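You operate a simulated robot arm through the tools that you are given. There is no shell and no other tool.

Carry out the task below with a simulated robot arm. There is one attempt and no reset: what you move stays moved.

JOB
Stir the porridge smooth on low heat, then turn off and cover it.
Fine: wooden spoon, back on its rest; ring at 130 C, pan hot: touch neither.

The check looks at the end state, three seconds after you hand in, the way a careful person would. Anything else that was tipped, shoved, dropped, spilled or broken makes it a failure. Lids that push on must go on centred and level and be pressed home; caps that screw on are set level and turned clockwise until they are tight.

ROBOT AND FRAMES
A 6-joint arm with a two-finger gripper, fixed in place. Base frame: the origin is at the foot of the arm, x ahead of it, y to its left, z up; the work surface is at about z = 91.5. Lengths are in cm, angles in degrees, forces in N, time in s.
With the tool pointing down near the work surface it reaches from about 14 to 66 cm from the base axis. Its first joint turns from -66.0 to 66.0 degrees. Payload 2.45 kg.
The tool frame sits at the grasp point between the pads (the TCP): z along the fingers, y along the line on which they close. The tips reach 3 cm beyond it. The gripper opens to 10.6 cm. The gripper's body begins 7.9 cm behind the TCP.
Orientation is told as [roll, pitch, yaw] about the base's x, y, z axes, in that order, counted from this pose: with the fingers straight down and closing along the base's y, the tool's x points along the base's -x, its y along +y and its z along -z.

CONTROLS
- The arm moves only by the tool apply_moves. Its argument "rows" is a list of rows, each an object of numbers (a shift or turn left out is 0, a gripper value left out holds the last): "grip": the closure, from 0 (fully open) to 1 (shut); "tx", "ty", "tz": the shift along the tool's x, y, z in cm; "wx", "wy", "wz": the turn, a rotation vector about the tool's x, y, z in degrees. In form: [{"grip": .., "tx": .., "ty": .., "tz": .., "wx": .., "wy": .., "wz": ..}, ...]. A call has 1 to 20 rows; each row is the pose to reach, as a shift and turn from the pose commanded when the call began, along the tool's axes at that moment. A row lasts 0.2 s, in which the tool goes at most 5 cm and 8.6 degrees; a call with a longer step from one row to the next is refused whole, and so is a gripper value outside its range. Where a pose cannot be reached the arm comes as near as it can. A force on the tool above 40 N (or 10 N above the force at the start of the call, whichever is more), or a blocked arm, ends the call early, and 0.2 s more pass. The fingers move at their own pace (about 15.3 cm/s each) and stop on an object; they squeeze with about 44 N. The grip force told is the motor's: it shows also when the fingers shut on nothing. Time passes only in rows, and 0.2 s behind the last, so rows that repeat a pose let the fingers close. It gives the time, the measured TCP pose, the force on the tool (base axes), the opening and the grip force at its end, in the units of the frame above (readings bear some noise), with the torque about the TCP (base axes, N m) and any sound that the robot's microphone picked up.
- Cameras (640 x 400 px; columns grow to the right, rows downward): "scene" is fixed at [4.64, 40.61, 141.09]; the picture's right is [-0.84, -0.54, 0.00], its down [-0.28, 0.44, -0.85] and it looks along [0.46, -0.72, -0.53] (base axes); focal length 219 px, centre (320, 200). "wrist" rides on the gripper at [7.7, -0.2, -10.6] in the tool frame; the picture's right is [0.02, 1.00, 0.00], its down [-0.78, 0.02, -0.62] and it looks along [-0.62, 0.01, 0.78] (tool axes); focal length 247 px, centre (320, 200). There is no depth. A picture from a camera that has moved, and an enlarged one, comes with that camera's place and axes in the base frame and with its lens.
- get_image(camera): a new picture of that camera. No time passes.
- inspect(camera, box): a new picture of the part [left, top, right, bottom] of that camera's present view, enlarged. No time passes.
- finish_job(): hands the job in; it is judged then, once.

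Places have to be worked out from the pictures, the camera data and where the tool is seen. Open the gripper and draw the arm clear of the work before you hand the job in, unless the task says otherwise.

The tools are called as name(argument=value, ...) on one line, values as JSON. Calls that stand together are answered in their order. apply_moves: Moves the arm, as the interface text tells. Its arguments: {"type":"object","properties":{"rows":{"type":"array","items":{"type":"object","properties":{"grip":{"type":"number"},"tx":{"type":"number"},"ty":{"type":"number"},"tz":{"type":"number"},"wx":{"type":"number"},"wy":{"type":"number"},"wz":{"type":"number"}}}}},"required":["rows"]} The other tools are called the same way: get_image (camera) takes a picture; inspect (camera, box) takes an enlarged picture of a part of a camera's view; finish_job () hands the job in.

At the start:

```text
time: 0.0
eef_pos: [30.12, -3.85, 130.1]
ee_rot: [0.0, -0.1, 0.0]
wrist_force: [0.1, -0.5, 0.2]
moment: [-0.02, -0.03, 0.03]
opening: 10.61
gripper_force: 0.0
```

scene: 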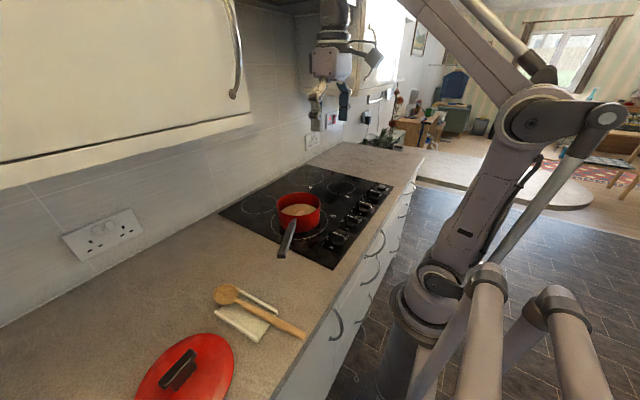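
wrist: 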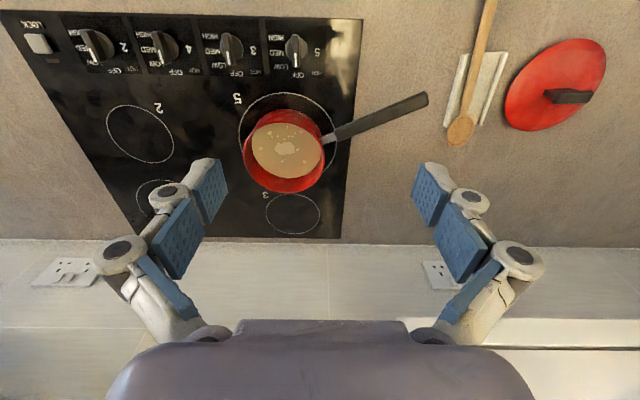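

I start by looking closer at the hob, knobs, pan, spoon and lid from both cameras.

inspect(camera="wrist", box=[0, 0, 360, 225])

inspect(camera="wrist", box=[400, 0, 640, 150])

inspect(camera="scene", box=[200, 150, 424, 290])

inspect(camera="scene", box=[100, 260, 324, 400])

inspect(camera="wrist", box=[190, 10, 350, 110])

```text
1.78 times, centred on (180, 112) of wrist
camera zoom: at [22.42, -4.1, 140.82], right [-0.02, 1.0, 0.0], down [0.78, 0.02, 0.62], along [0.62, 0.01, -0.78], focal length 439 px, centre (569, 356)
```

zoom: 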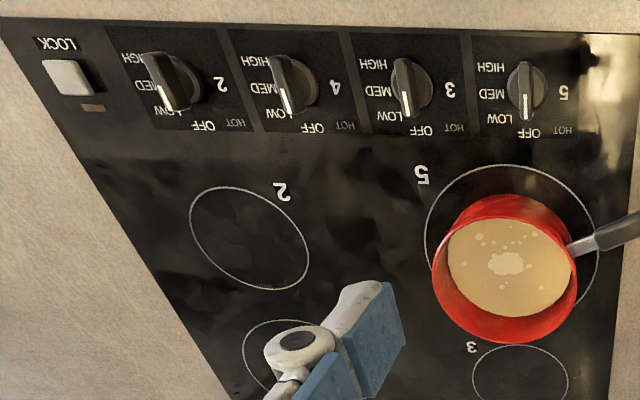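

```text
2.67 times, centred on (520, 75) of wrist
camera zoom: at [22.42, -4.1, 140.82], right [-0.02, 1.0, 0.0], down [0.78, 0.02, 0.62], along [0.62, 0.01, -0.78], focal length 659 px, centre (-213, 533)
```

zoom: 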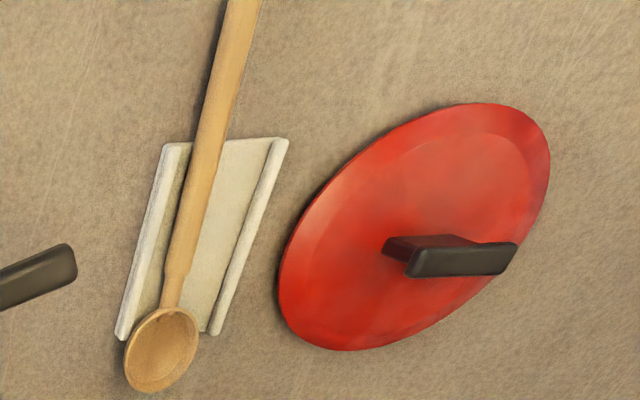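

```text
2.86 times, centred on (312, 220) of scene
camera zoom: at [4.64, 40.61, 141.09], right [-0.84, -0.54, 0.0], down [-0.28, 0.44, -0.85], along [0.46, -0.72, -0.53], focal length 624 px, centre (343, 143)
```

zoom: 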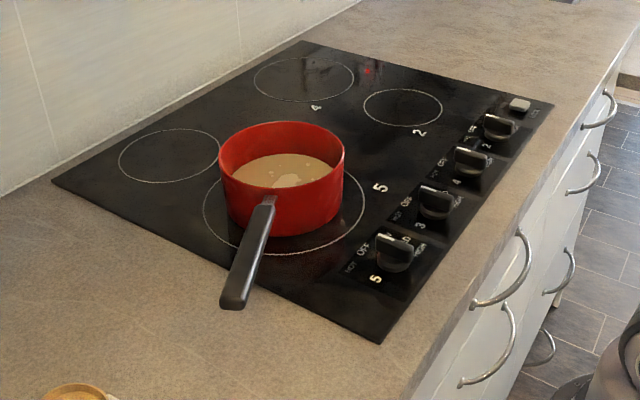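

```text
2.86 times, centred on (212, 330) of scene
camera zoom: at [4.64, 40.61, 141.09], right [-0.84, -0.54, 0.0], down [-0.28, 0.44, -0.85], along [0.46, -0.72, -0.53], focal length 624 px, centre (629, -171)
```

zoom: 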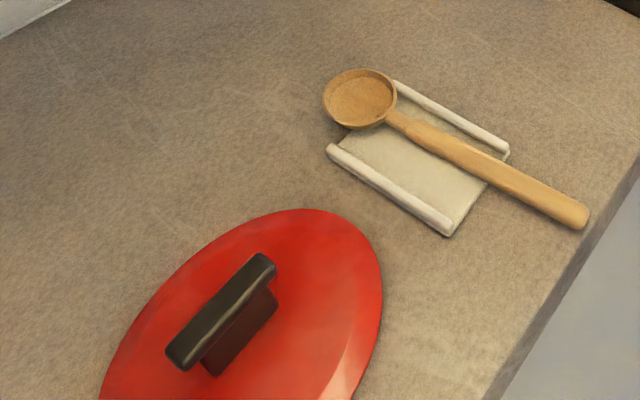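

```text
4.00 times, centred on (270, 60) of wrist
camera zoom: at [22.42, -4.1, 140.82], right [-0.02, 1.0, 0.0], down [0.78, 0.02, 0.62], along [0.62, 0.01, -0.78], focal length 988 px, centre (520, 760)
```

zoom: 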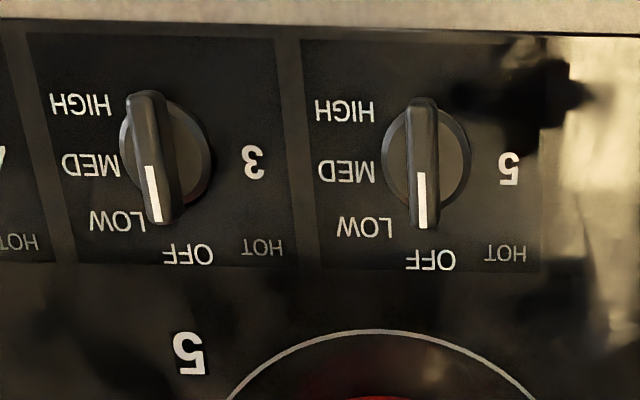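

All four knobs seem to point at OFF, and the pan sits on ring 5. I zoom in on the lock button, knob 5, its lamp and the porridge to check the state.

inspect(camera="wrist", box=[0, 0, 96, 60])

inspect(camera="wrist", box=[262, 24, 342, 74])

inspect(camera="wrist", box=[225, 90, 353, 210])

inspect(camera="scene", box=[310, 165, 406, 255])

```text
6.67 times, centred on (48, 30) of wrist
camera zoom: at [22.42, -4.1, 140.82], right [-0.02, 1.0, 0.0], down [0.78, 0.02, 0.62], along [0.62, 0.01, -0.78], focal length 1646 px, centre (2133, 1333)
```

zoom: 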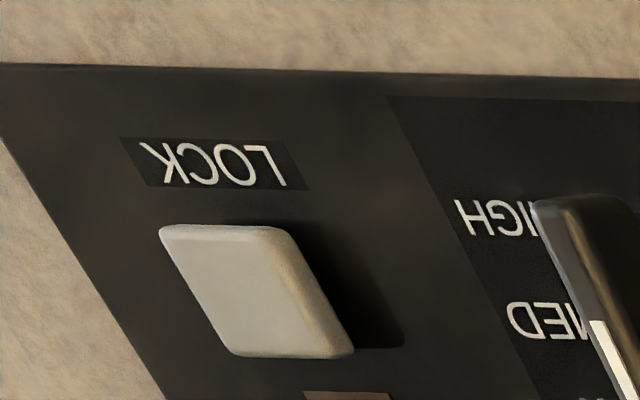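

```text
8.00 times, centred on (302, 49) of wrist
camera zoom: at [22.42, -4.1, 140.82], right [-0.02, 1.0, 0.0], down [0.78, 0.02, 0.62], along [0.62, 0.01, -0.78], focal length 1976 px, centre (464, 1408)
```

zoom: 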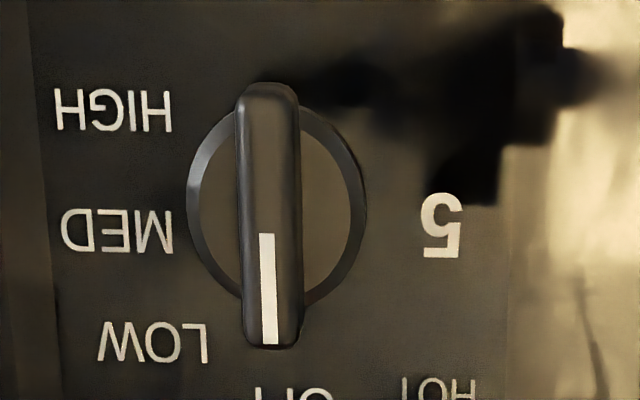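

```text
3.33 times, centred on (289, 150) of wrist
camera zoom: at [22.42, -4.1, 140.82], right [-0.02, 1.0, 0.0], down [0.78, 0.02, 0.62], along [0.62, 0.01, -0.78], focal length 823 px, centre (423, 367)
```

zoom: 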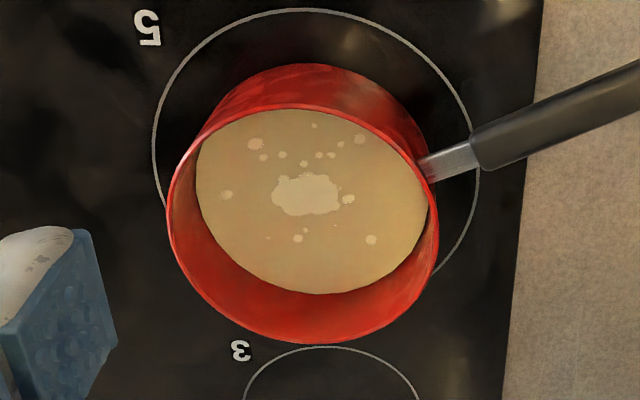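

```text
4.44 times, centred on (358, 210) of scene
camera zoom: at [4.64, 40.61, 141.09], right [-0.84, -0.54, 0.0], down [-0.28, 0.44, -0.85], along [0.46, -0.72, -0.53], focal length 971 px, centre (151, 156)
```

zoom: 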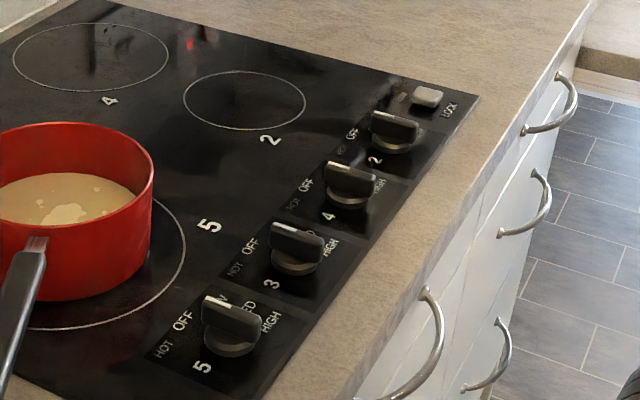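

The readings place knob 5 near (28.5, -8, 93), the pan near (44.5, -10), the spoon from about (20.5, 22) to (43, 25), and the lid near (34, 39). I move above knob 5 with the gripper partly closed to get a closer look.

apply_moves(rows=[{"grip": 0.4, "tx": 0.3, "ty": -0.9, "tz": 4}, {"tx": 0.6, "ty": -1.8, "tz": 8}, {"tx": 1.0, "ty": -2.7, "tz": 12}, {"tx": 1.3, "ty": -3.6, "tz": 16}, {"tx": 1.6, "ty": -4.3, "tz": 20}, {"tx": 1.6, "ty": -4.3, "tz": 20}])

get_image(camera="wrist")

get_image(camera="scene")

```text
time: 1.4
eef_pos: [28.69, -8.15, 109.92]
ee_rot: [-0.2, 0.0, 0.0]
wrist_force: [0.5, 0.5, -0.2]
moment: [0.02, -0.03, -0.01]
opening: 6.36
gripper_force: 0.1
```

```text
taken
camera wrist: at [20.94, -8.38, 120.68], right [-0.02, 1.0, 0.0], down [0.78, 0.02, 0.62], along [0.62, 0.01, -0.78], focal length 247 px, centre (320, 200)
```

wrist: 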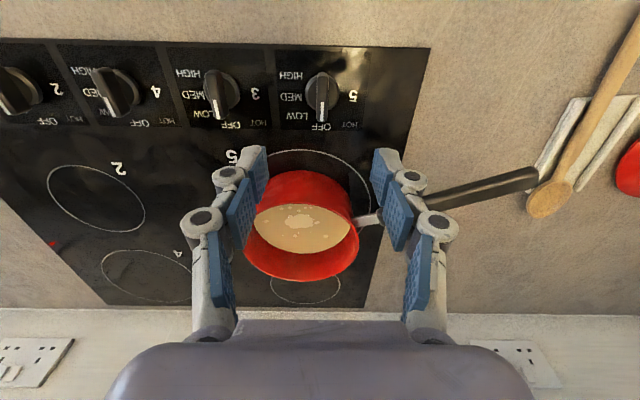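

```text
taken
```

scene: 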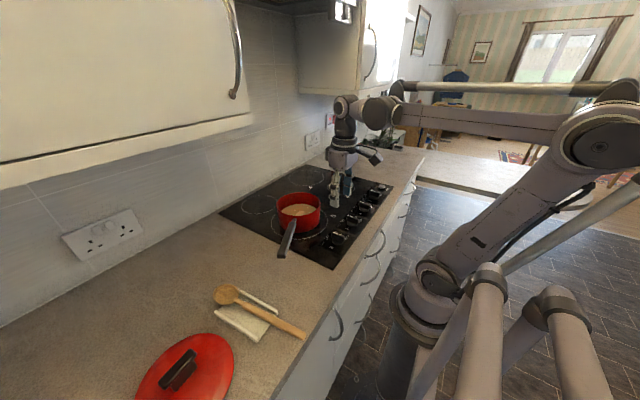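

The gripper hangs 17 cm above knob 5. I zoom in on the knob to fix its exact place and pointer direction.

inspect(camera="wrist", box=[264, 60, 376, 130])

inspect(camera="wrist", box=[220, 130, 412, 250])

inspect(camera="scene", box=[290, 160, 400, 270])

```text
5.71 times, centred on (320, 95) of wrist
camera zoom: at [20.94, -8.38, 120.68], right [-0.02, 1.0, 0.0], down [0.78, 0.02, 0.62], along [0.62, 0.01, -0.78], focal length 1411 px, centre (320, 800)
```

zoom: 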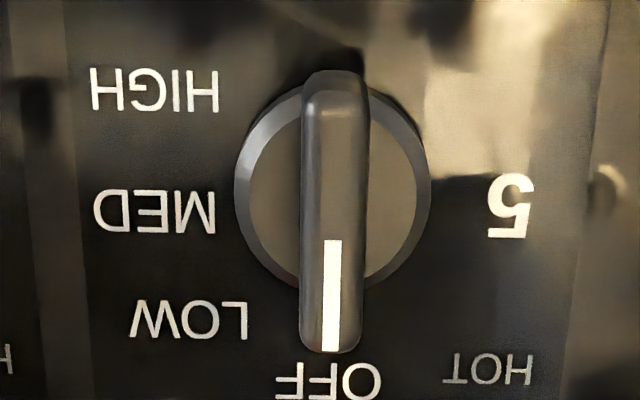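

```text
3.33 times, centred on (316, 190) of wrist
camera zoom: at [20.94, -8.38, 120.68], right [-0.02, 1.0, 0.0], down [0.78, 0.02, 0.62], along [0.62, 0.01, -0.78], focal length 823 px, centre (333, 233)
```

zoom: 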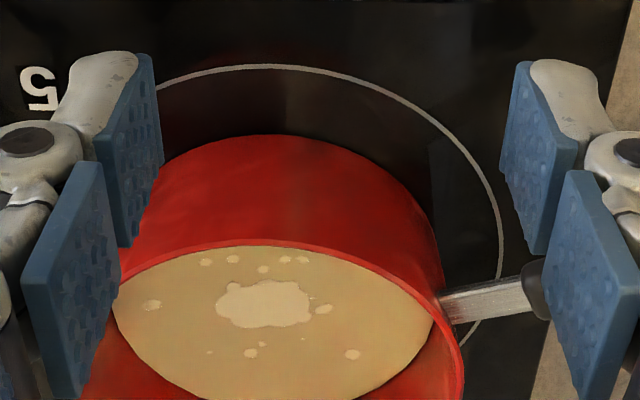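

```text
3.64 times, centred on (345, 215) of scene
camera zoom: at [4.64, 40.61, 141.09], right [-0.84, -0.54, 0.0], down [-0.28, 0.44, -0.85], along [0.46, -0.72, -0.53], focal length 795 px, centre (229, 146)
```

zoom: 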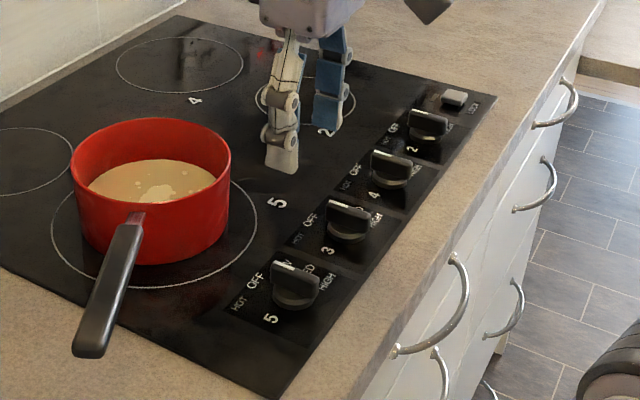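

Knob 5's bar runs along x, centred near (28.35, -8.1), 1.1 cm thick, with its top at about z = 95. I lower the open fingers around it, stopping the tips slightly above the base disc.

apply_moves(rows=[{"grip": 0.6, "tx": 0.1, "tz": 3}, {"tx": 0.2, "tz": 6}, {"tx": 0.25, "tz": 8.5}, {"tx": 0.25, "tz": 10.5}, {"tx": 0.25, "tz": 11.5}, {"tx": 0.25, "tz": 11.5}])

get_image(camera="wrist")

inspect(camera="scene", box=[290, 180, 400, 270])

```text
time: 2.8
eef_pos: [28.26, -8.2, 98.72]
ee_rot: [-0.1, -0.1, -0.1]
wrist_force: [-0.4, 0.3, 0.1]
moment: [0.04, 0.02, 0.02]
opening: 4.23
gripper_force: 0.0
```

```text
taken
camera wrist: at [20.58, -8.33, 109.33], right [-0.02, 1.0, 0.0], down [0.78, 0.02, 0.62], along [0.62, 0.01, -0.78], focal length 247 px, centre (320, 200)
```

wrist: 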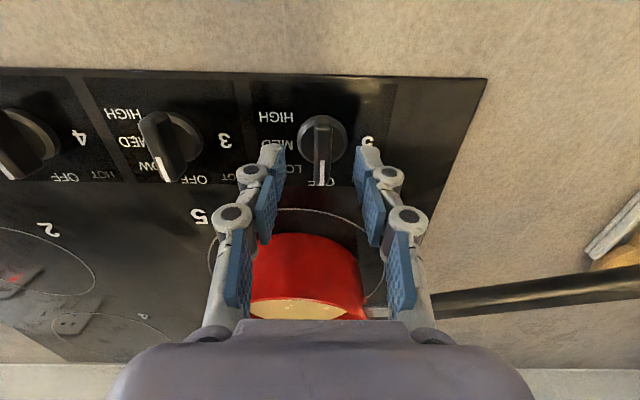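

```text
4.44 times, centred on (345, 225) of scene
camera zoom: at [4.64, 40.61, 141.09], right [-0.84, -0.54, 0.0], down [-0.28, 0.44, -0.85], along [0.46, -0.72, -0.53], focal length 971 px, centre (209, 89)
```

zoom: 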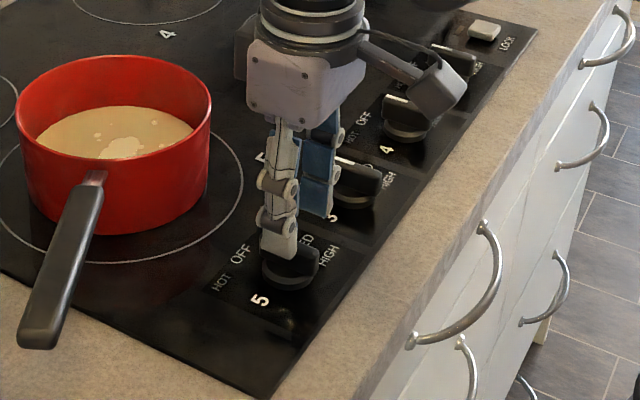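

The bar lies centred between the fingers in both directions. I go down 2 cm more and close on the bar.

apply_moves(rows=[{"tz": 0.7}, {"tz": 1.4}, {"tz": 1.9}, {"tz": 1.9}])

apply_moves(rows=[{"grip": 1.0}, {"grip": 1.0}, {"grip": 1.0}])

get_image(camera="wrist")

inspect(camera="scene", box=[300, 190, 400, 270])

```text
time: 3.8
eef_pos: [28.38, -8.16, 96.64]
ee_rot: [-0.1, -0.1, 0.0]
wrist_force: [0.3, -0.3, -0.2]
moment: [0.01, 0.01, -0.02]
opening: 4.24
gripper_force: 0.0
```

```text
time: 4.6
eef_pos: [28.31, -7.94, 96.68]
ee_rot: [0.2, -0.2, 0.0]
wrist_force: [1.9, 21.1, -2.7]
moment: [0.46, 0.41, 0.01]
opening: 1.18
gripper_force: 39.4
```

```text
taken
camera wrist: at [20.61, -8.24, 107.38], right [-0.02, 1.0, 0.0], down [0.78, 0.01, 0.62], along [0.62, 0.02, -0.78], focal length 247 px, centre (320, 200)
```

wrist: 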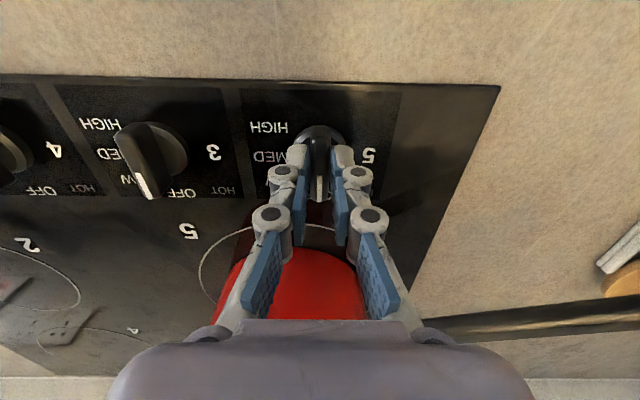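

```text
5.00 times, centred on (350, 230) of scene
camera zoom: at [4.64, 40.66, 141.07], right [-0.84, -0.54, 0.0], down [-0.28, 0.44, -0.85], along [0.46, -0.72, -0.53], focal length 1093 px, centre (170, 50)
```

zoom: 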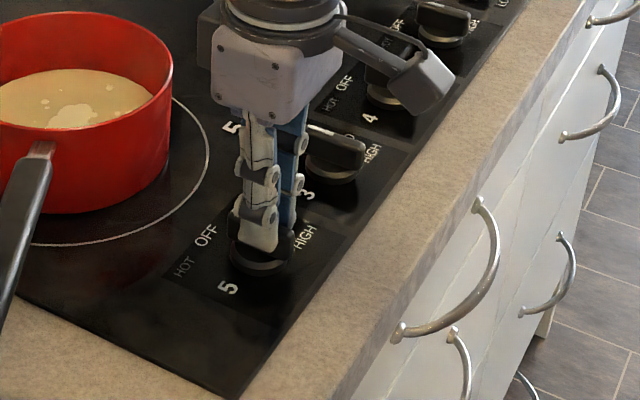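

It gripped the bar at 1.18 cm with 21 N of side load, so the knob's true centre is about 0.2 cm further left. I shift +y to relieve that, then turn the knob clockwise (seen from above) toward LOW.

apply_moves(rows=[{"ty": 0.1}, {"ty": 0.22}, {"ty": 0.22}])

apply_moves(rows=[{"wz": 5}, {"wz": 10}, {"wz": 15}, {"wz": 15}])

```text
time: 5.4
eef_pos: [28.24, -8.06, 96.61]
ee_rot: [-0.1, -0.2, 0.0]
wrist_force: [-3.0, 10.8, -23.3]
moment: [0.29, -0.15, 0.02]
opening: 1.17
gripper_force: 38.4
```

```text
time: 6.4
eef_pos: [28.4, -7.87, 96.84]
ee_rot: [0.4, -0.1, -15.1]
wrist_force: [-1.6, 21.3, -32.9]
moment: [0.48, 0.09, 0.05]
opening: 1.18
gripper_force: 38.9
```

The knob follows (opening unchanged at 1.18) but there is some downward pull and side load. I relax the pose a little before turning on.

apply_moves(rows=[{"ty": 0.1, "tz": 0.1}, {"ty": 0.15, "tz": 0.15}, {"ty": 0.15, "tz": 0.15}])

get_image(camera="wrist")

```text
time: 7.2
eef_pos: [28.38, -7.93, 96.63]
ee_rot: [0.0, 0.1, -15.0]
wrist_force: [-12.0, 14.0, 33.7]
moment: [0.35, 0.18, 0.08]
opening: 1.16
gripper_force: 38.7
```

```text
taken
camera wrist: at [20.89, -6.06, 107.43], right [0.24, 0.97, 0.0], down [0.76, -0.19, 0.62], along [0.6, -0.15, -0.78], focal length 247 px, centre (320, 200)
```

wrist: 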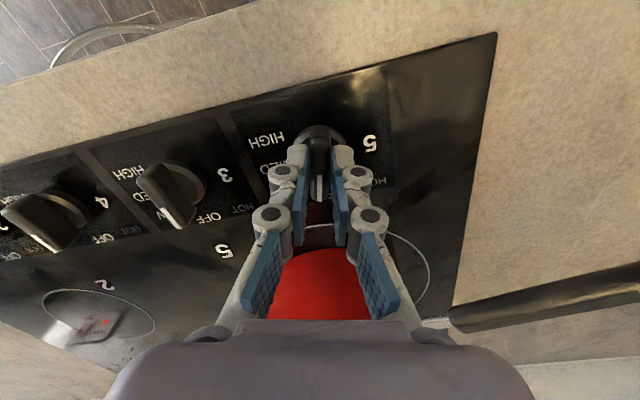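

The knob has turned 15° with the fingers. I trim the pose against the residual forces, then turn on to 45°.

apply_moves(rows=[{"tx": 0.1, "ty": 0.1, "tz": -0.04}, {"tx": 0.22, "ty": 0.18, "tz": -0.07}, {"tx": 0.22, "ty": 0.18, "tz": -0.07}])

apply_moves(rows=[{"wz": 5}, {"wz": 10}, {"wz": 15}, {"wz": 15}])

```text
time: 8.0
eef_pos: [28.31, -7.85, 96.68]
ee_rot: [-0.3, -0.5, -15.1]
wrist_force: [7.8, -11.6, 26.7]
moment: [-0.21, 0.18, -0.06]
opening: 1.19
gripper_force: 37.9
```

```text
time: 9.0
eef_pos: [28.46, -7.77, 96.6]
ee_rot: [0.0, -0.5, -30.1]
wrist_force: [17.1, -17.4, 23.3]
moment: [-0.21, -0.03, -0.04]
opening: 1.16
gripper_force: 38.6
```

At 30° with the bar still firmly held; I trim again and turn to 45°, listening for a click.

apply_moves(rows=[{"tx": -0.1, "ty": -0.03, "tz": -0.03}, {"tx": -0.2, "ty": -0.05, "tz": -0.05}, {"tx": -0.2, "ty": -0.05, "tz": -0.05, "wz": 5}, {"tx": -0.2, "ty": -0.05, "tz": -0.05, "wz": 10}, {"tx": -0.2, "ty": -0.05, "tz": -0.05, "wz": 15}, {"tx": -0.2, "ty": -0.05, "tz": -0.05, "wz": 15}])

get_image(camera="wrist")

inspect(camera="scene", box=[300, 170, 400, 270])

```text
time: 10.4
eef_pos: [28.51, -7.67, 96.78]
ee_rot: [0.2, -0.1, -45.1]
wrist_force: [12.4, 10.6, -16.4]
moment: [-0.23, -0.86, 0.11]
opening: 1.17
gripper_force: 38.8
```

```text
taken
camera wrist: at [22.85, -2.41, 107.36], right [0.69, 0.72, 0.0], down [0.56, -0.54, 0.62], along [0.45, -0.43, -0.78], focal length 247 px, centre (320, 200)
```

wrist: 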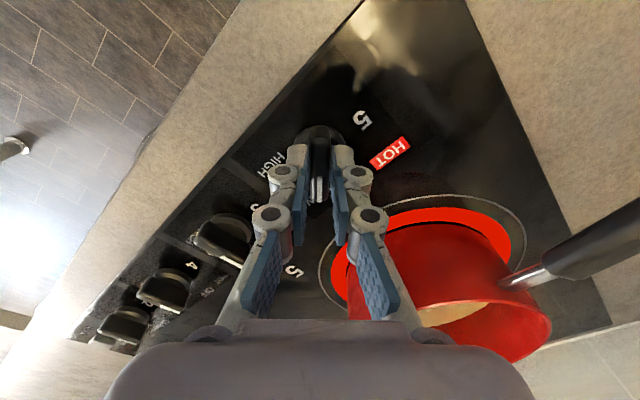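

```text
4.00 times, centred on (350, 220) of scene
camera zoom: at [4.68, 40.64, 141.08], right [-0.84, -0.54, 0.0], down [-0.28, 0.44, -0.85], along [0.46, -0.72, -0.53], focal length 874 px, centre (200, 120)
```

zoom: 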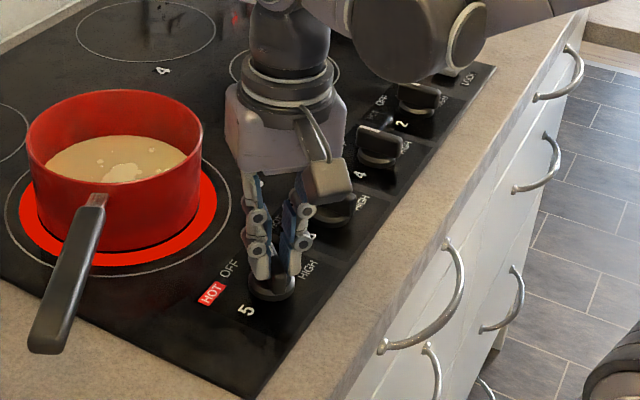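

The ring glows and the HOT lamp is lit. I release the knob, lift straight up and check that it points at LOW.

apply_moves(rows=[{"grip": 0.62}, {"grip": 0.62}, {"tz": -1}, {"tz": -3}, {"tz": -6}, {"tz": -10}, {"tz": -14}, {"tz": -14}])

get_image(camera="wrist")

inspect(camera="scene", box=[300, 180, 400, 270])

```text
time: 12.2
eef_pos: [28.14, -7.88, 110.55]
ee_rot: [0.0, -0.1, -45.0]
wrist_force: [0.0, 0.4, -0.5]
moment: [0.0, -0.01, 0.0]
opening: 4.01
gripper_force: 0.1
```

```text
taken
camera wrist: at [22.61, -2.56, 121.28], right [0.69, 0.72, 0.0], down [0.56, -0.54, 0.62], along [0.45, -0.43, -0.78], focal length 247 px, centre (320, 200)
```

wrist: 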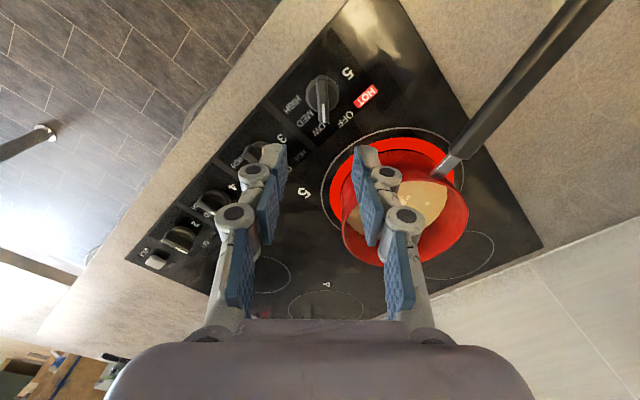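

```text
4.44 times, centred on (350, 225) of scene
camera zoom: at [4.64, 40.61, 141.09], right [-0.84, -0.54, 0.0], down [-0.28, 0.44, -0.85], along [0.46, -0.72, -0.53], focal length 971 px, centre (187, 89)
```

zoom: 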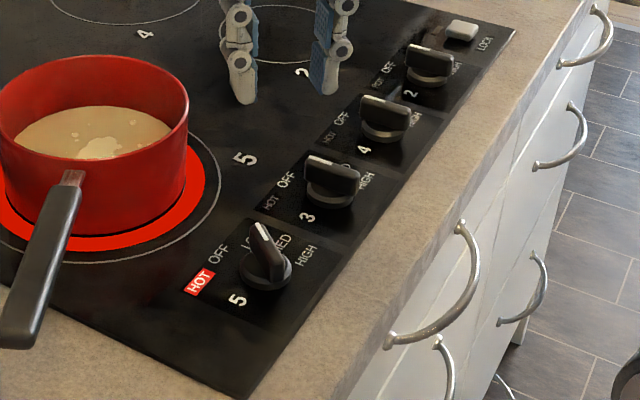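

inspect(camera="wrist", box=[264, 55, 392, 135])

```text
5.00 times, centred on (328, 95) of wrist
camera zoom: at [22.61, -2.56, 121.28], right [0.69, 0.72, 0.0], down [0.56, -0.54, 0.62], along [0.45, -0.43, -0.78], focal length 1235 px, centre (280, 725)
```

zoom: 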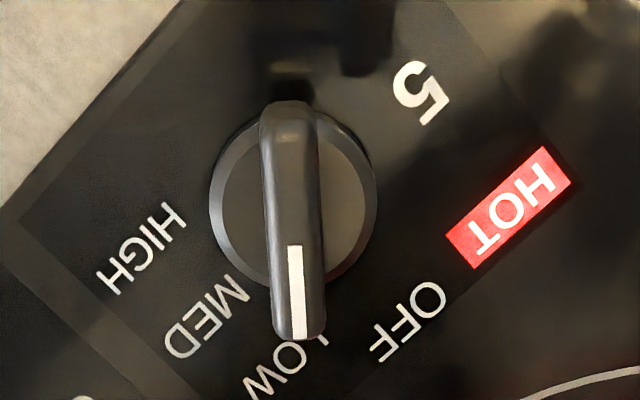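

The pointer sits on LOW. Next I raise, un-yaw the tool and move over to the spoon for a closer look at its handle and rest.

apply_moves(rows=[{"grip": 0.3, "tz": -3}, {"tx": 2, "ty": 2.6, "tz": -5, "wz": -6}, {"tx": 4.3, "ty": 5.6, "tz": -5, "wz": -12}, {"tx": 6.6, "ty": 8.6, "tz": -5, "wz": -18}, {"tx": 8.9, "ty": 11.6, "tz": -5, "wz": -24}, {"tx": 11.2, "ty": 14.6, "tz": -5, "wz": -30}, {"tx": 13.5, "ty": 17.6, "tz": -5, "wz": -36}, {"tx": 15.8, "ty": 20.6, "tz": -5, "wz": -42}, {"tx": 17.5, "ty": 22.8, "tz": -5, "wz": -45}, {"tx": 18.4, "ty": 23.9, "tz": -5, "wz": -45}, {"tx": 18.4, "ty": 23.9, "tz": -5, "wz": -45}])

get_image(camera="wrist")

get_image(camera="scene")

```text
time: 14.6
eef_pos: [32.2, 22.17, 115.74]
ee_rot: [-0.1, -0.1, 0.0]
wrist_force: [0.1, -0.2, 0.5]
moment: [-0.04, 0.01, 0.0]
opening: 7.42
gripper_force: 0.1
```

```text
taken
camera wrist: at [24.51, 21.97, 126.36], right [-0.02, 1.0, 0.0], down [0.78, 0.02, 0.62], along [0.62, 0.01, -0.78], focal length 247 px, centre (320, 200)
```

wrist: 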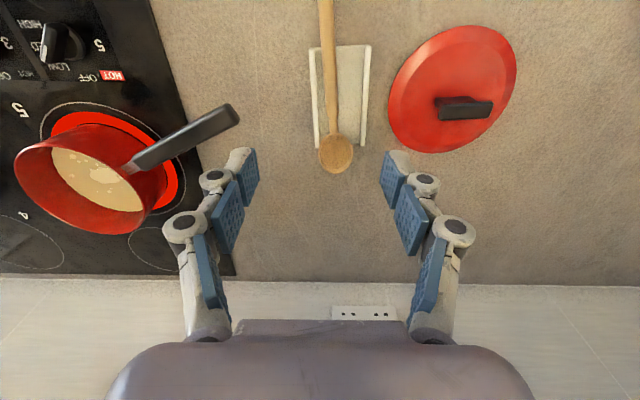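

```text
taken
```

scene: 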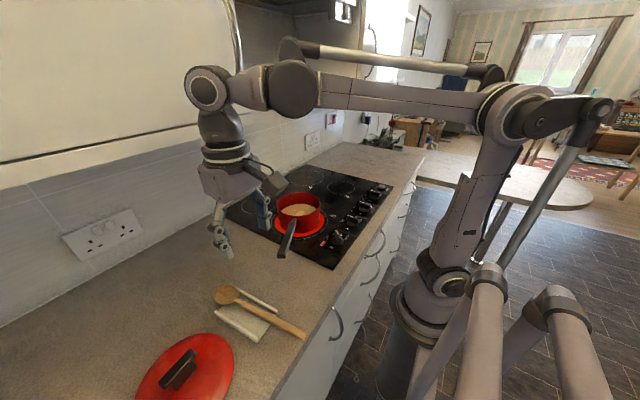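

The spoon handle runs at about 6.6° yaw from (20.3, 22) to its bowl at (42, 24.5), and the rest spans x ≈ 28–41. I plan to grasp the free handle end with the tool tilted forward 40°, so the spoon can later point steeply down into the pan. First I go above the handle end and yaw.

apply_moves(rows=[{"tx": 3, "tz": 3, "wz": -3, "grip": 0.5}, {"tx": 6, "tz": 6, "wz": -6.6}, {"tx": 9.1, "ty": 0.1, "tz": 9, "wz": -6.6}, {"tx": 9.1, "ty": 0.1, "tz": 9, "wz": -6.6}])

apply_moves(rows=[{"wy": -8}, {"wy": -16}, {"wy": -24}, {"wy": -32}, {"wy": -40}, {"wy": -40}])

get_image(camera="wrist")

get_image(camera="scene")

```text
time: 15.6
eef_pos: [23.01, 22.39, 106.61]
ee_rot: [-0.1, -0.1, 6.6]
wrist_force: [-0.7, 0.0, -0.4]
moment: [-0.01, -0.03, 0.0]
opening: 5.3
gripper_force: 0.0
```

```text
time: 17.0
eef_pos: [24.31, 21.51, 106.68]
ee_rot: [0.0, -40.2, 6.6]
wrist_force: [-0.7, 0.4, -0.1]
moment: [0.01, 0.0, -0.01]
opening: 5.3
gripper_force: 0.1
out of reach, approached as far as the arm can: row 5, 6
```

```text
taken
camera wrist: at [11.72, 19.97, 109.94], right [-0.13, 0.99, -0.01], down [0.19, 0.04, 0.98], along [0.97, 0.13, -0.2], focal length 247 px, centre (320, 200)
```

wrist: 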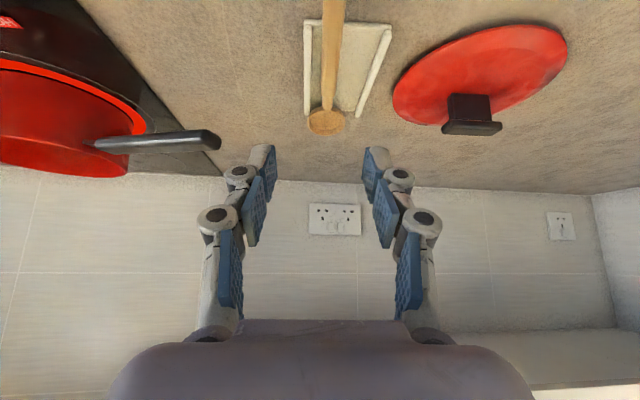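

```text
taken
```

scene: 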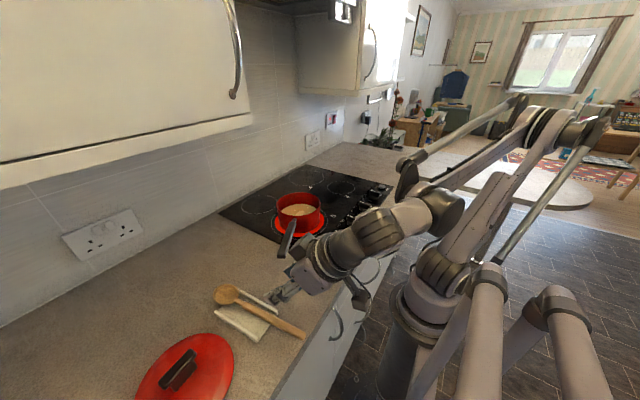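

A 40° tilt is just out of reach here, so I go back to 30° and will grasp at about x = 26, just in front of the rest. First I untilt by 10° and read where it ends up.

apply_moves(rows=[{"wy": 5}, {"wy": 10}, {"wy": 10}])

inspect(camera="scene", box=[200, 270, 328, 350])

```text
time: 17.8
eef_pos: [24.27, 21.65, 106.81]
ee_rot: [-0.1, -30.2, 6.6]
wrist_force: [0.2, -0.9, 0.3]
moment: [-0.02, -0.01, 0.02]
opening: 5.32
gripper_force: 0.0
```

```text
5.00 times, centred on (264, 310) of scene
camera zoom: at [4.64, 40.61, 141.09], right [-0.84, -0.54, 0.0], down [-0.28, 0.44, -0.85], along [0.46, -0.72, -0.53], focal length 1093 px, centre (600, -350)
```

zoom: 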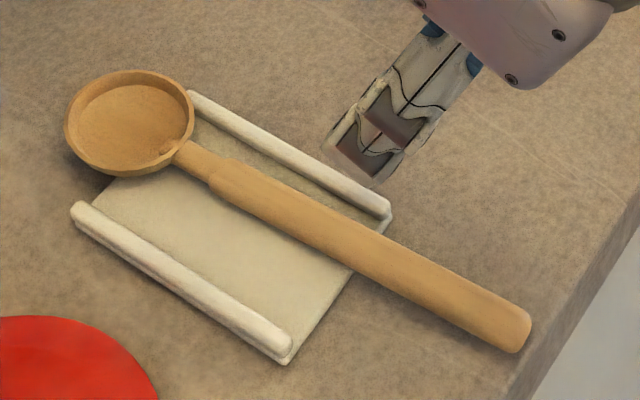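

The commanded pose was clipped at (24.3, 21.65), fine. The handle's axis seems only about 1 cm above the counter, so I lower to 97 first and check alignment before the final approach.

apply_moves(rows=[{"grip": 0.6, "tx": 1.2, "ty": 0.3, "tz": 2.1}, {"tx": 2.4, "ty": 0.6, "tz": 4.3}, {"tx": 3.6, "ty": 0.77, "tz": 6.4}, {"tx": 4.82, "ty": 0.77, "tz": 8.53}, {"tx": 4.82, "ty": 0.77, "tz": 8.53}])

get_image(camera="wrist")

inspect(camera="scene", box=[200, 270, 360, 370])

```text
time: 19.0
eef_pos: [24.46, 22.41, 96.95]
ee_rot: [-0.1, -30.1, 6.6]
wrist_force: [0.1, -0.4, 0.1]
moment: [-0.01, 0.0, -0.01]
opening: 4.26
gripper_force: 0.0
```

```text
taken
camera wrist: at [12.57, 20.9, 102.3], right [-0.13, 0.99, -0.01], down [0.36, 0.06, 0.93], along [0.92, 0.12, -0.37], focal length 247 px, centre (320, 200)
```

wrist: 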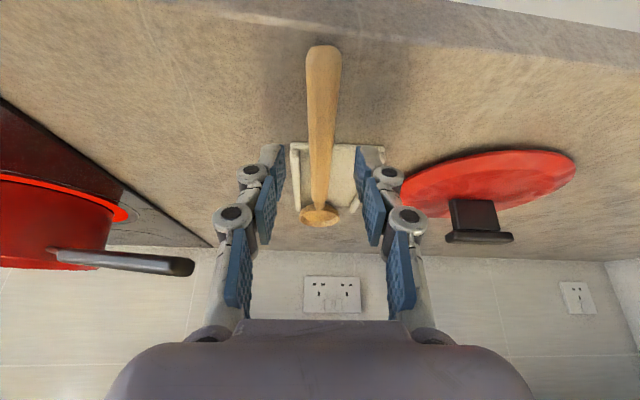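

```text
4.00 times, centred on (280, 320) of scene
camera zoom: at [4.64, 40.61, 141.09], right [-0.84, -0.54, 0.0], down [-0.28, 0.44, -0.85], along [0.46, -0.72, -0.53], focal length 874 px, centre (480, -280)
```

zoom: 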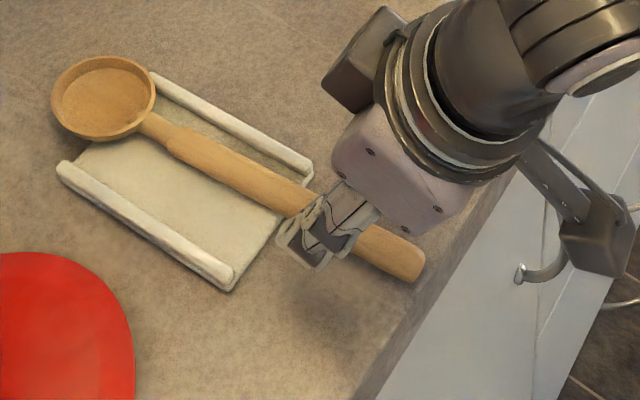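

The handle is centred between the fingers (about column 321 versus mid 321). I lower 1.9 cm straight down, then probe in small steps for light contact with the counter.

apply_moves(rows=[{"tx": 0.5, "tz": 0.866}, {"tx": 0.8, "tz": 1.386}, {"tx": 0.95, "tz": 1.645}, {"tx": 0.95, "tz": 1.645}])

apply_moves(rows=[{"tx": 0.05, "tz": 0.087}, {"tx": 0.1, "tz": 0.173}, {"tx": 0.1, "tz": 0.173}])

get_image(camera="wrist")

inspect(camera="scene", box=[240, 290, 340, 360])

```text
time: 20.0
eef_pos: [24.42, 22.39, 95.12]
ee_rot: [-0.2, -30.1, 6.5]
wrist_force: [0.5, 0.1, 0.4]
moment: [0.03, 0.0, -0.03]
opening: 4.22
gripper_force: 0.1
```

```text
time: 20.8
eef_pos: [24.42, 22.4, 94.84]
ee_rot: [-0.1, -30.1, 6.6]
wrist_force: [-0.3, 0.8, -0.3]
moment: [0.0, -0.02, 0.01]
opening: 4.23
gripper_force: 0.1
```

```text
taken
camera wrist: at [12.48, 20.85, 100.23], right [-0.13, 0.99, -0.01], down [0.36, 0.06, 0.93], along [0.92, 0.12, -0.37], focal length 247 px, centre (320, 200)
```

wrist: 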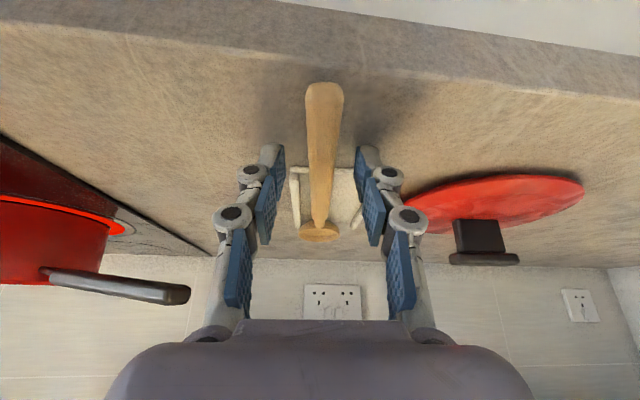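

```text
5.71 times, centred on (290, 325) of scene
camera zoom: at [4.64, 40.61, 141.09], right [-0.84, -0.54, 0.0], down [-0.28, 0.44, -0.85], along [0.46, -0.72, -0.53], focal length 1249 px, centre (491, -514)
```

zoom: 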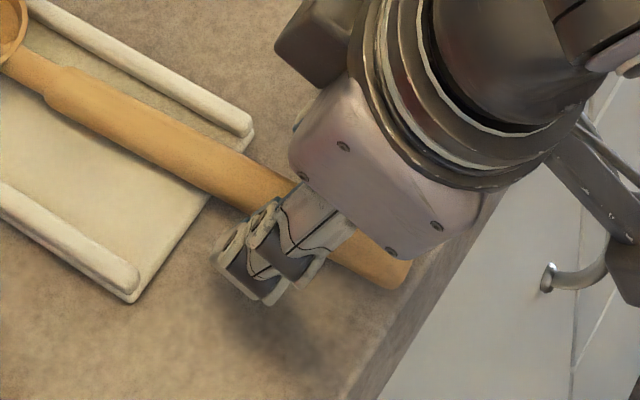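

No contact yet at 94.84, and pads reach barely past the handle's axis. I step down further in 0.1 cm increments.

apply_moves(rows=[{"tx": 0.025, "tz": 0.043}, {"tx": 0.05, "tz": 0.087}, {"tx": 0.05, "tz": 0.087}])

apply_moves(rows=[{"tx": 0.025, "tz": 0.043}, {"tx": 0.05, "tz": 0.087}, {"tx": 0.05, "tz": 0.087}])

```text
time: 21.6
eef_pos: [24.49, 22.26, 94.75]
ee_rot: [-0.1, -30.0, 6.6]
wrist_force: [0.2, -0.4, -0.6]
moment: [0.0, 0.01, -0.02]
opening: 4.25
gripper_force: 0.0
```

```text
time: 22.4
eef_pos: [24.36, 22.46, 94.55]
ee_rot: [-0.1, -30.1, 6.6]
wrist_force: [0.7, -1.1, -0.2]
moment: [-0.01, 0.0, -0.04]
opening: 4.21
gripper_force: 0.0
```

apply_moves(rows=[{"tx": 0.025, "tz": 0.043}, {"tx": 0.05, "tz": 0.087}, {"tx": 0.05, "tz": 0.087}])

inspect(camera="wrist", box=[240, 60, 400, 260])

```text
time: 23.2
eef_pos: [24.38, 22.38, 94.41]
ee_rot: [-0.1, -30.2, 6.6]
wrist_force: [-0.4, 0.4, -0.3]
moment: [0.0, -0.02, -0.01]
opening: 4.24
gripper_force: 0.2
```

```text
2.00 times, centred on (320, 160) of wrist
camera zoom: at [12.49, 20.88, 99.85], right [-0.13, 0.99, -0.01], down [0.36, 0.06, 0.93], along [0.92, 0.12, -0.37], focal length 494 px, centre (320, 280)
```

zoom: 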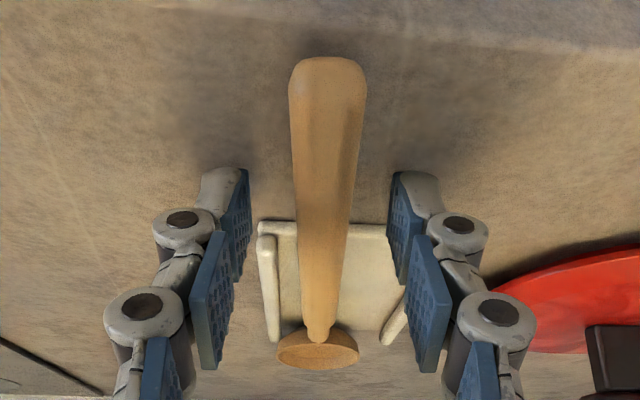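

The handle is between the pads with about 0.6 cm of pad beyond its axis. I close the gripper on it.

apply_moves(rows=[{"grip": 0.75}, {"grip": 0.85}, {"grip": 1.0}, {"grip": 1.0}, {"grip": 1.0}])

get_image(camera="wrist")

inspect(camera="scene", box=[200, 270, 360, 370])

```text
time: 24.4
eef_pos: [24.51, 22.42, 94.43]
ee_rot: [-0.2, -30.2, 6.6]
wrist_force: [-0.1, -0.7, 0.1]
moment: [-0.02, 0.04, 0.01]
opening: 1.57
gripper_force: 41.7
```

```text
taken
camera wrist: at [12.5, 20.87, 99.86], right [-0.13, 0.99, -0.01], down [0.36, 0.06, 0.93], along [0.92, 0.12, -0.37], focal length 247 px, centre (320, 200)
```

wrist: 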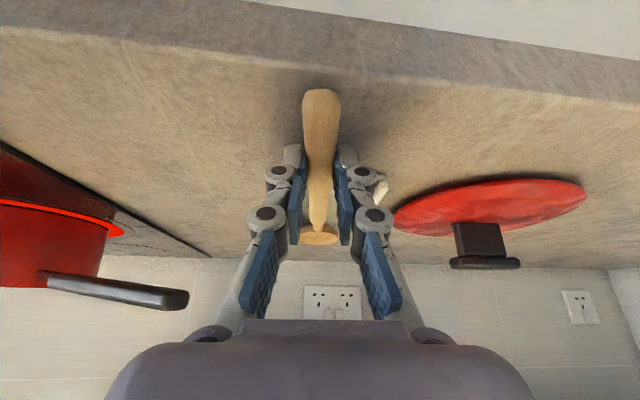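

```text
4.00 times, centred on (280, 320) of scene
camera zoom: at [4.64, 40.61, 141.09], right [-0.84, -0.54, 0.0], down [-0.28, 0.44, -0.85], along [0.46, -0.72, -0.53], focal length 874 px, centre (480, -280)
```

zoom: 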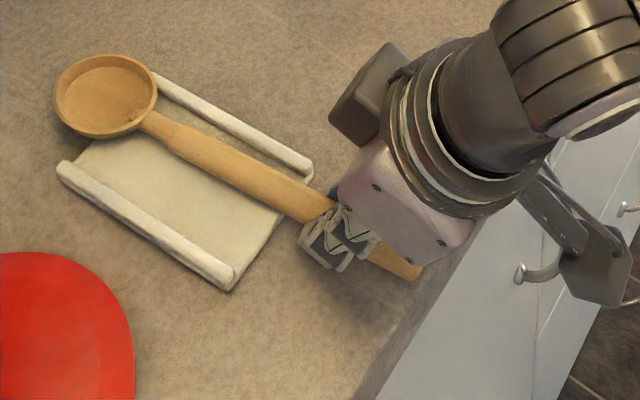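

The grip holds at 1.57 cm. I lift straight up slowly, a little first, and check that the spoon stays fixed in the fingers.

apply_moves(rows=[{"tx": -0.5, "tz": -0.866}, {"tx": -1.25, "tz": -2.165}, {"tx": -2, "tz": -3.464}, {"tx": -3, "tz": -5.196}, {"tx": -4, "tz": -6.928}, {"tx": -4, "tz": -6.928}])

get_image(camera="wrist")

get_image(camera="scene")

```text
time: 25.8
eef_pos: [24.3, 22.34, 102.6]
ee_rot: [0.0, -30.1, 6.7]
wrist_force: [0.4, -0.2, 0.8]
moment: [0.01, 0.02, 0.02]
opening: 1.56
gripper_force: 41.6
```

```text
taken
camera wrist: at [12.44, 20.7, 107.91], right [-0.13, 0.99, -0.01], down [0.36, 0.06, 0.93], along [0.92, 0.12, -0.37], focal length 247 px, centre (320, 200)
```

wrist: 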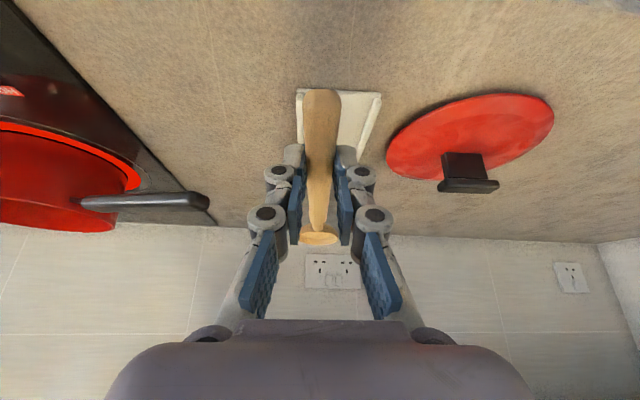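

```text
taken
```

scene: 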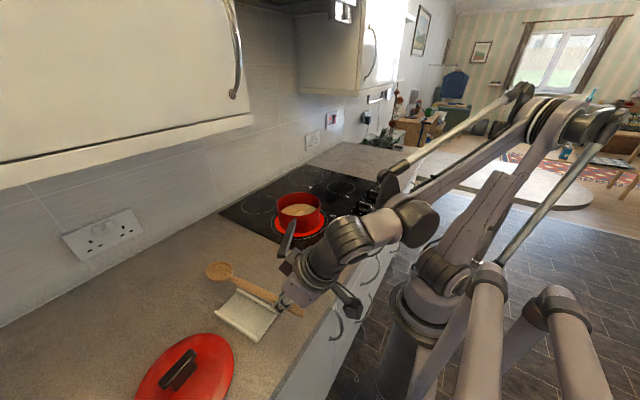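

The spoon lifted cleanly without turning in the grip. Before bringing it over the pan I check the space above the hob for a hood or cabinets.

inspect(camera="scene", box=[200, 0, 440, 150])

inspect(camera="wrist", box=[0, 60, 220, 260])

```text
2.67 times, centred on (320, 75) of scene
camera zoom: at [4.64, 40.61, 141.09], right [-0.84, -0.54, 0.0], down [-0.28, 0.44, -0.85], along [0.46, -0.72, -0.53], focal length 583 px, centre (320, 533)
```

zoom: 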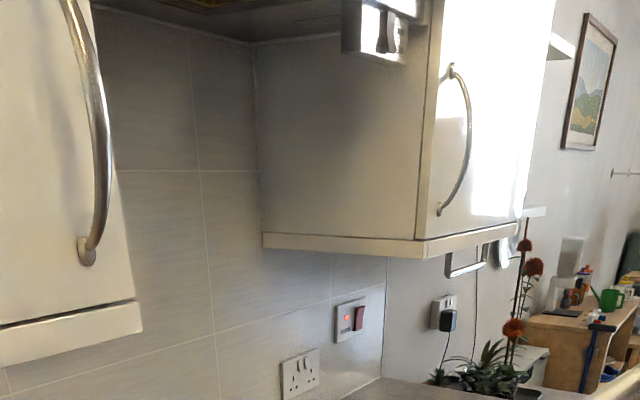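

```text
2.00 times, centred on (110, 160) of wrist
camera zoom: at [12.44, 20.7, 107.91], right [-0.13, 0.99, -0.01], down [0.36, 0.06, 0.93], along [0.92, 0.12, -0.37], focal length 494 px, centre (740, 280)
```

zoom: 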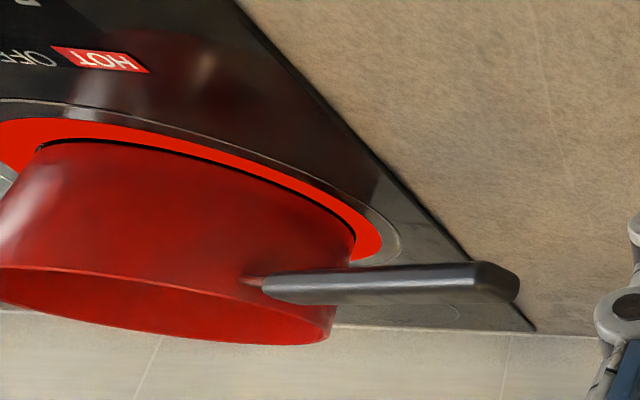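

Hood underside is at about z = 155, cabinets stay clear to either side, so there is room above the pan. I raise the spoon and tilt it so the bowl points about 60° down, still over free counter.

apply_moves(rows=[{"tx": -1.5, "tz": -2.6}, {"tx": -3.25, "tz": -5.63}, {"tx": -5, "tz": -8.66}, {"tx": -6.75, "tz": -11.69}, {"tx": -7.5, "tz": -13}, {"tx": -7.5, "tz": -13}])

apply_moves(rows=[{"wy": 7}, {"wy": 14}, {"wy": 21}, {"wy": 28}, {"wy": 35}, {"wy": 42}, {"wy": 49}, {"wy": 56}, {"wy": 60}, {"wy": 60}])

get_image(camera="wrist")

get_image(camera="scene")

```text
time: 27.2
eef_pos: [24.37, 22.34, 117.3]
ee_rot: [-0.1, -30.1, 6.6]
wrist_force: [-0.6, -0.5, 0.2]
moment: [-0.04, 0.02, 0.02]
opening: 1.55
gripper_force: 41.1
```

```text
time: 29.4
eef_pos: [24.03, 22.76, 117.53]
ee_rot: [0.2, 29.0, 6.6]
wrist_force: [-1.0, -0.6, -0.4]
moment: [0.0, -0.01, 0.01]
opening: 1.59
gripper_force: 41.7
out of reach, approached as far as the arm can: row 9, 10
```

```text
taken
camera wrist: at [22.55, 22.4, 130.53], right [-0.13, 0.99, 0.02], down [0.98, 0.13, 0.16], along [0.16, 0.04, -0.99], focal length 247 px, centre (320, 200)
```

wrist: 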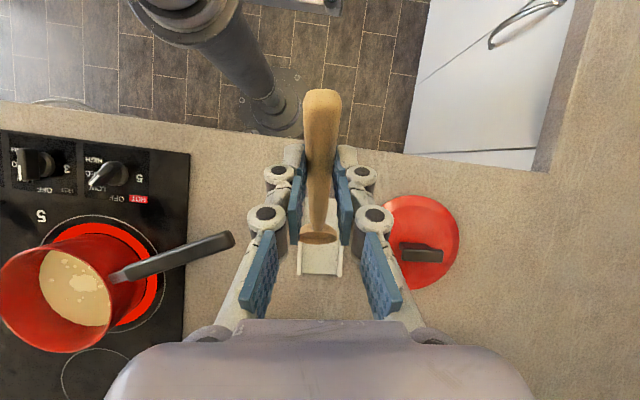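

```text
taken
```

scene: 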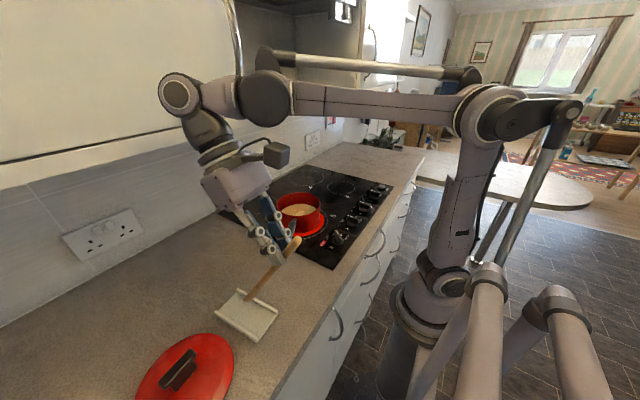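

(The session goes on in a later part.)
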